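You operate a simulated robot arm through the tools that you are given. There is no shell and no other tool. Be economical: measure what you need, move in short steps, check, and stop when the job is done.

Carry out the task below with a simulated robot arm. There is one attempt and no reset: what you move stays moved.

TASK
Push the drawer under the blue mat shut.
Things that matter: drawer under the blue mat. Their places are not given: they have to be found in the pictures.

It is judged by the outcome, as a careful person would: the job done as asked, and still so three seconds after it is handed in. It fails if anything else is knocked over, pushed out of place, dropped, spilled or broken.

THE ROBOT
A 6-joint arm with a two-finger parallel gripper, fixed in place. Base frame: the origin is at the foot of the arm, x ahead of it, y to its left, z up. Lengths are in mm, angles in degrees, forces in N, time in s.
With the tool pointing down near the work surface it reaches from about 260 to 680 mm from the base axis. Its first joint turns from -66.0 to 66.0 degrees. Payload 2.9 kg.
Tool frame: the origin (TCP) lies between the finger pads and is the grasp point; the fingertips stand 30 mm ahead of it; z points along the fingers, y is the line along which they close. The gripper opens to 110 mm. The fingers are 20 mm wide and 10 mm thick; the gripper's body (48 by 112 mm) begins 55 mm behind the TCP.
Orientation is that of the tool frame in the base frame, as a unit quaternion [x, y, z, w]. With the fingers straight down and closing along the base's y, the tool's x points along the base's -x, its y along +y and its z along -z.

THE INTERFACE
- The arm moves only by the tool jog_arm. Its arguments are lists of equal length, an entry for each row: "travel": the shift along the tool's x, y, z in mm, a list of three; "delta_rot": the turn, a rotation vector about the tool's x, y, z in degrees, a list of three. In form: {"travel": [[dx, dy, dz], ...], "delta_rot": [[rx, ry, rz], ...]}. A call has 1 to 10 rows; each row shifts and turns the commanded pose from where the row before left it, along the tool's axes as they then stand. "hand" is the finger opening in mm, from 0 to 110, set as the call begins (left out, the last holds). A row lasts 0.2 s, in which the tool goes at most 50 mm and 8.6 degrees; a call with a longer step from one row to the next is refused whole, and so is a gripper value outside its range. A pose out of reach is approached as far as the arm can. The call stops where the force on the tool passes 40 N (or 10 N more than at its start, if that is more) or the arm is blocked; 0.2 s more then pass. The fingers move at their own pace (about 108 mm/s each) and stop on an object; they squeeze with about 23 N. The grip force told is the motor's: it shows also when the fingers shut on nothing. Time passes only in rows, and 0.2 s behind the last, so rows that do not move let the fingers close. It gives the time, the measured TCP pose, the force on the tool (base axes), the opening and the grip force at its end, in the units of the frame above (readings bear some noise).
- Cameras (640 x 400 px; columns grow to the right, rows downward): "scene" is fixed at [66.7, 418.8, 1400.1]; the picture's right is [-0.87, -0.50, 0.00], its down [-0.21, 0.36, -0.91] and it looks along [0.45, -0.79, -0.42] (base axes); focal length 359 px, centre (320, 200). "wrist" rides on the gripper at [-36, 0, -57] in the tool frame; the picture's right is [0.00, -1.00, 0.00], its down [0.97, 0.00, -0.24] and it looks along [0.24, 0.00, 0.97] (tool axes); focal length 218 px, centre (320, 200).
- camera(camera): a new picture of that camera. No time passes.
- locate(camera, pixels): for up to 12 pixels [column, row] of the newest picture of that camera ("zoom" is the newest enlarged one), the place [x, y, z] in the base frame of the surface seen there, good to about 2 mm. No time passes.
- close_up(camera, box): a new picture of the part [left, top, right, bottom] of that camera's present view, enlarged. No time passes.
- finish_job(): hands the job in; it is judged then, once.

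Work in short steps. Measure before you move; look again where a grasp or a placing could have gone wrong, and mend it. You have 60 turns and 20 pictures in all, the two below and enlarged ones among them. Open the gripper and draw the arm clear of the work before you hand the job in, unless the task says otherwise; then end with one line.

The tools are called as a command line: name --argument value ..., lists and objects as JSON in quotes. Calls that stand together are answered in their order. jog_arm: Moves the arm, as the interface text tells. Its arguments: {"type":"object","properties":{"travel":{"type":"array","items":{"type":"array","items":{"type":"number"}}},"delta_rot":{"type":"array","items":{"type":"array","items":{"type":"number"}}},"hand":{"type":"number"}},"required":["travel","delta_rot"]} The other tools are called the same way: camera (camera) takes a picture; locate (camera, pixels) gives the place of the surface under pixels of a picture; close_up (camera, box) takes an enlarged picture of a part of a camera's view; finish_job () hands the job in.

At the start:

```text
t: 0.0
tool_pos: [445.0, -233.8, 1049.4]
orientation: [0.001, 1.0, 0.0, 0.001]
ft_force: [-0.3, 0.4, 0.1]
grip_width: 109.9
gripper_force: 0.1
```

scene: 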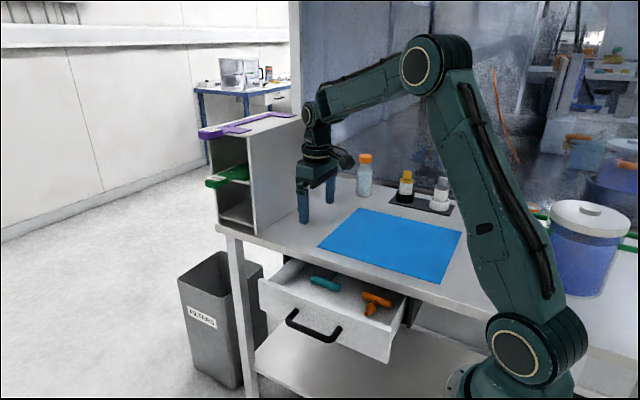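
wrist: 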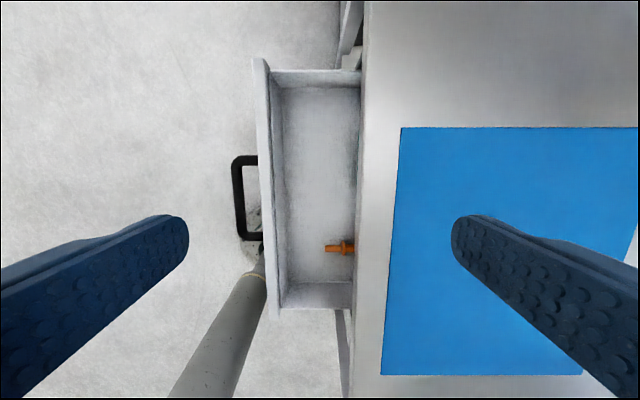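

The scene picture shows the drawer open toward +y, with its front panel around (325,325) and its handle at (313,327). I'll measure the front panel, the handle and the table edge.

locate --camera "scene" --pixels '[[262, 283], [390, 360], [330, 322], [313, 331], [290, 315], [338, 338], [258, 280], [397, 310], [300, 258], [410, 290], [375, 303], [325, 283]]'

locate --camera "wrist" --pixels '[[262, 80], [272, 300], [238, 200], [245, 160], [245, 236], [366, 100], [356, 300], [320, 200], [348, 248], [266, 200]]'

close_up --camera "scene" --box '[200, 220, 440, 370]'

```text
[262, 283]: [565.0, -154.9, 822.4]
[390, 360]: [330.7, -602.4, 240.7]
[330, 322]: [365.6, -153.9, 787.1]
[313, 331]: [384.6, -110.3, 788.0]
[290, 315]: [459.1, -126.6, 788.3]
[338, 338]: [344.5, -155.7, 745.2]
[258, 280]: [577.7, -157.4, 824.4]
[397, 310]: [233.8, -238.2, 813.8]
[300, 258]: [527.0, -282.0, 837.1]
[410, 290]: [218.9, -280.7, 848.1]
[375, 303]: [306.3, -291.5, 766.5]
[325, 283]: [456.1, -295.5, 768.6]
```

```text
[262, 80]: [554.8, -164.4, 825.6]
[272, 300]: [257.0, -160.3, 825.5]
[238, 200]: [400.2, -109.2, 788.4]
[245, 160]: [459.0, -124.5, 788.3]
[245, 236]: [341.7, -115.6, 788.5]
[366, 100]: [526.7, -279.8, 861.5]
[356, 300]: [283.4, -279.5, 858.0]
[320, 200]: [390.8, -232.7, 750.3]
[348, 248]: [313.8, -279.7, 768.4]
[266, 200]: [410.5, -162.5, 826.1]
```

```text
2.67 times, centred on (320, 295) of scene
```

zoom: 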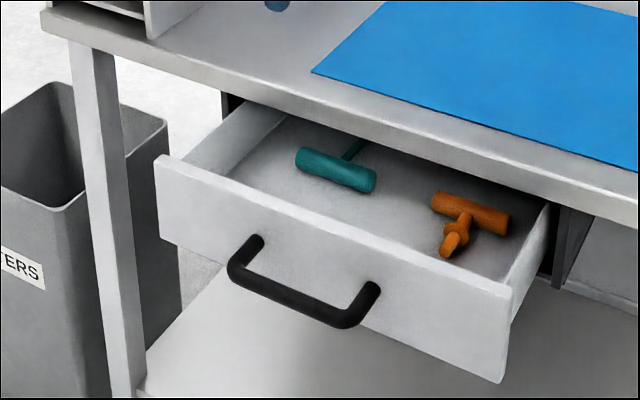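

The front panel's outer face is at y≈-154 with its top at z≈825. The handle bar is at y≈-109, z≈788, x 342–459, and the table edge is at y≈-280, z≈861. I'll push on the middle of the handle bar with closed fingers, so first I move out over the front and turn the gripper 90° to keep its narrow side toward the table.

jog_arm --travel '[[9, 38, 0], [9, 38, 0], [9, 38, 0], [9, 38, 0], [9, 38, 0]]' --delta_rot '[[0, 0, 0], [0, 0, 0], [0, 0, 0], [0, 0, 0], [0, 0, 0]]' --hand 0

jog_arm --travel '[[0, 0, 0], [0, 0, 0], [0, 0, 0], [0, 0, 0], [0, 0, 0], [0, 0, 0], [0, 0, 0], [0, 0, 0], [0, 0, 0], [0, 0, 0]]' --delta_rot '[[0, 0, -8.2], [0, 0, -8.2], [0, 0, -8.2], [0, 0, -8.2], [0, 0, -8.2], [0, 0, -8.2], [0, 0, -8.2], [0, 0, -8.2], [0, 0, -8.2], [0, 0, -8.2]]'

jog_arm --travel '[[0, 0, 0], [0, 0, 0]]' --delta_rot '[[0, 0, -8], [0, 0, 0]]'

```text
t: 1.2
tool_pos: [399.5, -41.2, 1048.9]
orientation: [0.001, 1.0, 0.0, 0.0]
ft_force: [-0.1, 0.3, 0.4]
grip_width: 0.0
gripper_force: 23.3
```

```text
t: 3.4
tool_pos: [399.6, -43.4, 1048.5]
orientation: [-0.657, 0.754, 0.0, 0.0]
ft_force: [0.3, -0.2, 0.5]
grip_width: 0.1
gripper_force: 22.8
```

```text
t: 4.0
tool_pos: [399.4, -43.2, 1049.5]
orientation: [0.708, -0.706, -0.001, 0.001]
ft_force: [0.5, -0.3, -1.0]
grip_width: 0.1
gripper_force: 23.4
```

The tool is turned as intended (tool x along base -y) and stands clear of the handle at y≈-43. I'll descend so the fingertips reach z≈772.

jog_arm --travel '[[0, 0, 42], [0, 0, 42], [0, 0, 42], [0, 0, 42], [0, 0, 42], [0, 0, 37], [0, 0, 0]]' --delta_rot '[[0, 0, 0], [0, 0, 0], [0, 0, 0], [0, 0, 0], [0, 0, 0], [0, 0, 0], [0, 0, 0]]'

camera --camera "scene"

```text
t: 5.6
tool_pos: [400.0, -41.3, 802.4]
orientation: [0.707, -0.707, 0.0, 0.0]
ft_force: [0.7, 0.1, 0.2]
grip_width: 0.0
gripper_force: 22.8
```

```text
16 pictures are left
```

scene: 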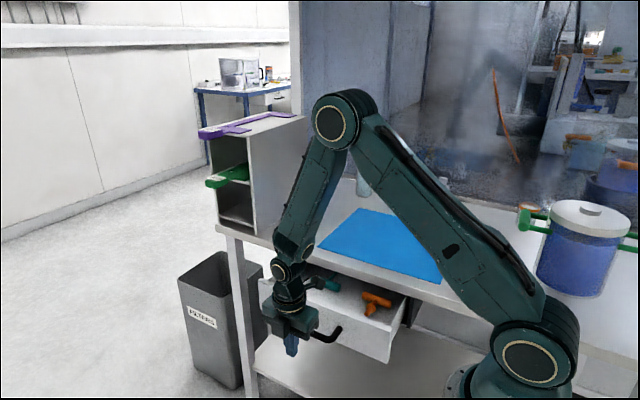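

The fingers hang in front of the handle at (292,345) with nothing in the way. I'll push toward -y (tool +x) gently, about 12 mm per row, starting with the approach.

jog_arm --travel '[[15, 0, 0], [15, 0, 0], [12, 0, 0], [10, 0, 0], [10, 0, 0], [10, 0, 0], [10, 0, 0], [10, 0, 0]]' --delta_rot '[[0, 0, 0], [0, 0, 0], [0, 0, 0], [0, 0, 0], [0, 0, 0], [0, 0, 0], [0, 0, 0], [0, 0, 0]]'

```text
t: 7.4
tool_pos: [400.1, -135.6, 802.2]
orientation: [-0.707, 0.707, 0.0, 0.0]
ft_force: [0.3, 1.8, 0.6]
grip_width: 0.1
gripper_force: 23.6
```

The force along y is only 1.8 N, so I'll check that the drawer is moving.

camera --camera "scene"

camera --camera "wrist"

```text
15 pictures are left
```

scene: 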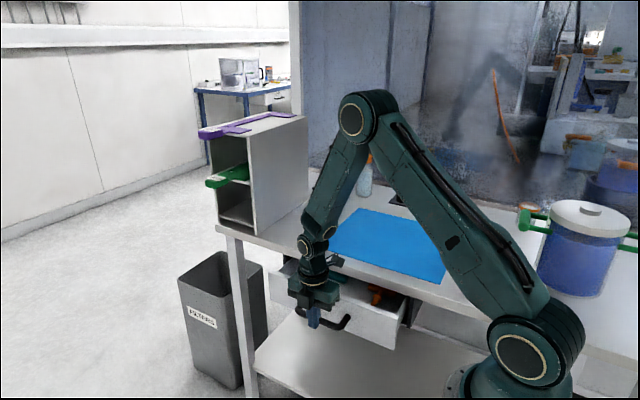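

```text
14 pictures are left
```

wrist: 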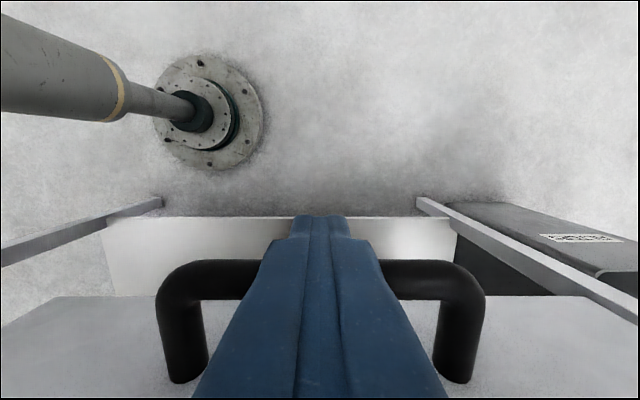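

The drawer is following the fingers. I'll keep pushing; TCP y is -136 now and I expect it shut at about -225.

jog_arm --travel '[[10, 0, 0], [10, 0, 0], [10, 0, 0], [10, 0, 0], [10, 0, 0], [10, 0, 0], [7, 0, 0]]' --delta_rot '[[0, 0, 0], [0, 0, 0], [0, 0, 0], [0, 0, 0], [0, 0, 0], [0, 0, 0], [0, 0, 0]]'

jog_arm --travel '[[5, 0, 0], [5, 0, 0], [5, 0, 0], [5, 0, 0], [4, 0, 0], [4, 0, 0]]' --delta_rot '[[0, 0, 0], [0, 0, 0], [0, 0, 0], [0, 0, 0], [0, 0, 0], [0, 0, 0]]'

camera --camera "scene"

```text
t: 9.0
tool_pos: [399.6, -202.5, 803.0]
orientation: [0.707, -0.707, -0.001, 0.0]
ft_force: [0.5, 1.6, 0.4]
grip_width: 0.0
gripper_force: 23.3
```

```text
t: 10.4
tool_pos: [400.8, -222.7, 801.3]
orientation: [0.712, -0.702, -0.007, -0.006]
ft_force: [0.6, 4.5, 1.1]
grip_width: 0.0
gripper_force: 22.6
stopped in row 6: the force on the tool passed its limit (the readings are from after the stop); the commanded pose is now the measured one
```

```text
13 pictures are left
```

scene: 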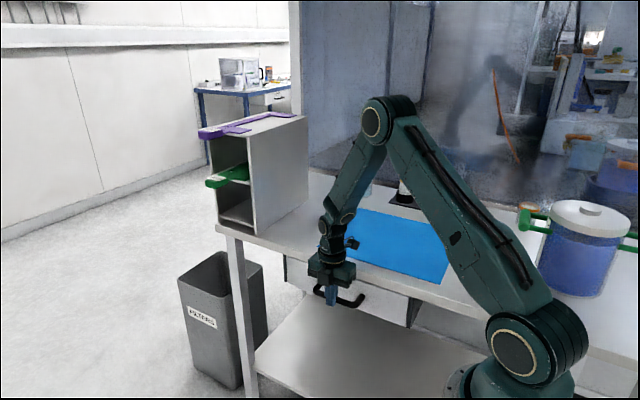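

The push stopped at y≈-223 with a force rise. I'll back off, rise and check the front panel against the table edge.

jog_arm --travel '[[-10, 0, 0], [-30, 0, 0], [-40, 0, 0], [-40, 0, 0], [0, 0, -40], [0, 0, -45], [0, 0, -45], [0, 0, -45], [0, 0, -45], [0, 0, 0]]' --delta_rot '[[0, 0, 0], [0, 0, 0], [0, 0, 0], [0, 0, 0], [0, 0, 0], [0, 0, 0], [0, 0, 0], [0, 0, 0], [0, 0, 0], [0, 0, 0]]' --hand 0

close_up --camera "scene" --box '[200, 220, 440, 370]'

camera --camera "wrist"

```text
t: 12.6
tool_pos: [399.3, -107.2, 1027.0]
orientation: [0.711, -0.703, -0.006, -0.005]
ft_force: [-0.4, -0.6, 0.0]
grip_width: 0.0
gripper_force: 22.7
```

```text
2.67 times, centred on (320, 295) of scene
```

zoom: 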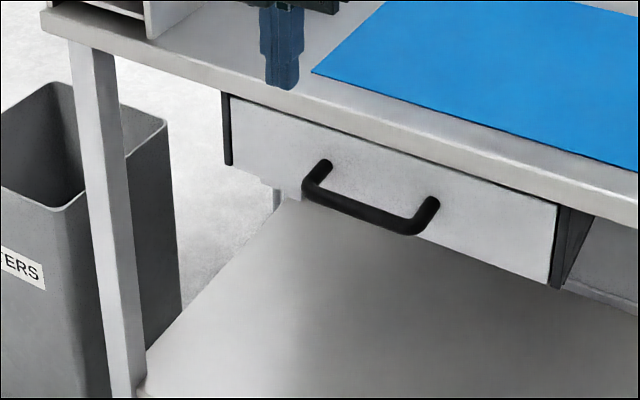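

```text
11 pictures are left
```

wrist: 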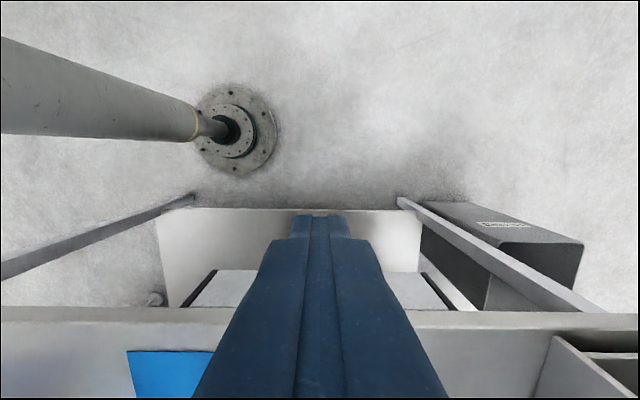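

The front now looks flush with the dark frame on both sides; I'll measure it.

locate --camera "zoom" --pixels '[[260, 140], [228, 140], [500, 230], [545, 250], [556, 265], [400, 165], [345, 205], [300, 105]]'

```text
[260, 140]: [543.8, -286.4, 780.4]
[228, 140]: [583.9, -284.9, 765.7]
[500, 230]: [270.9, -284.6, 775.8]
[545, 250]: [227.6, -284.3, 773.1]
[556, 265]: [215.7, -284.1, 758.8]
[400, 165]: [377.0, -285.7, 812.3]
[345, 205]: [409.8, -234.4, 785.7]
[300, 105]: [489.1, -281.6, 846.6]
```

The panel (y≈-285) is flush with its frame (y≈-285), so the drawer is shut. I'll open the gripper clear of everything, with the arm drawn back.

jog_arm --travel '[[0, 0, -20], [0, 0, -20], [0, 0, 0], [0, 0, 0]]' --delta_rot '[[0, 0, 0], [0, 0, 0], [0, 0, 0], [0, 0, 0]]' --hand 110

camera --camera "scene"

```text
t: 13.6
tool_pos: [399.5, -106.5, 1064.5]
orientation: [0.711, -0.703, -0.006, -0.005]
ft_force: [0.4, 0.5, 0.5]
grip_width: 110.3
gripper_force: 0.1
```

```text
10 pictures are left
```

scene: 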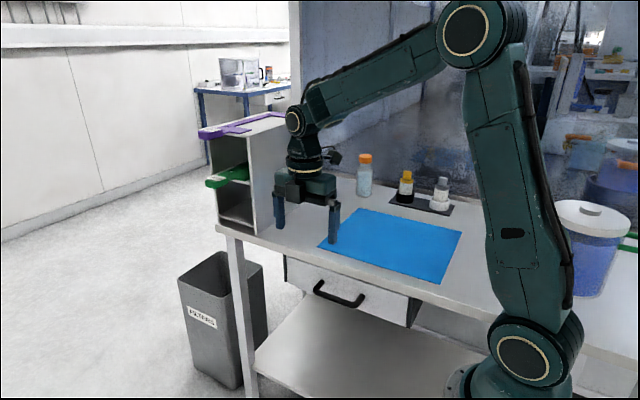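

The drawer is shut, the other objects in view are where they were, and the arm is clear with the gripper open. I'm handing the job in.

finish_job

```text
The job is handed in.
```

The drawer under the blue mat is pushed shut, its front flush with the frame, and nothing else in view was moved.
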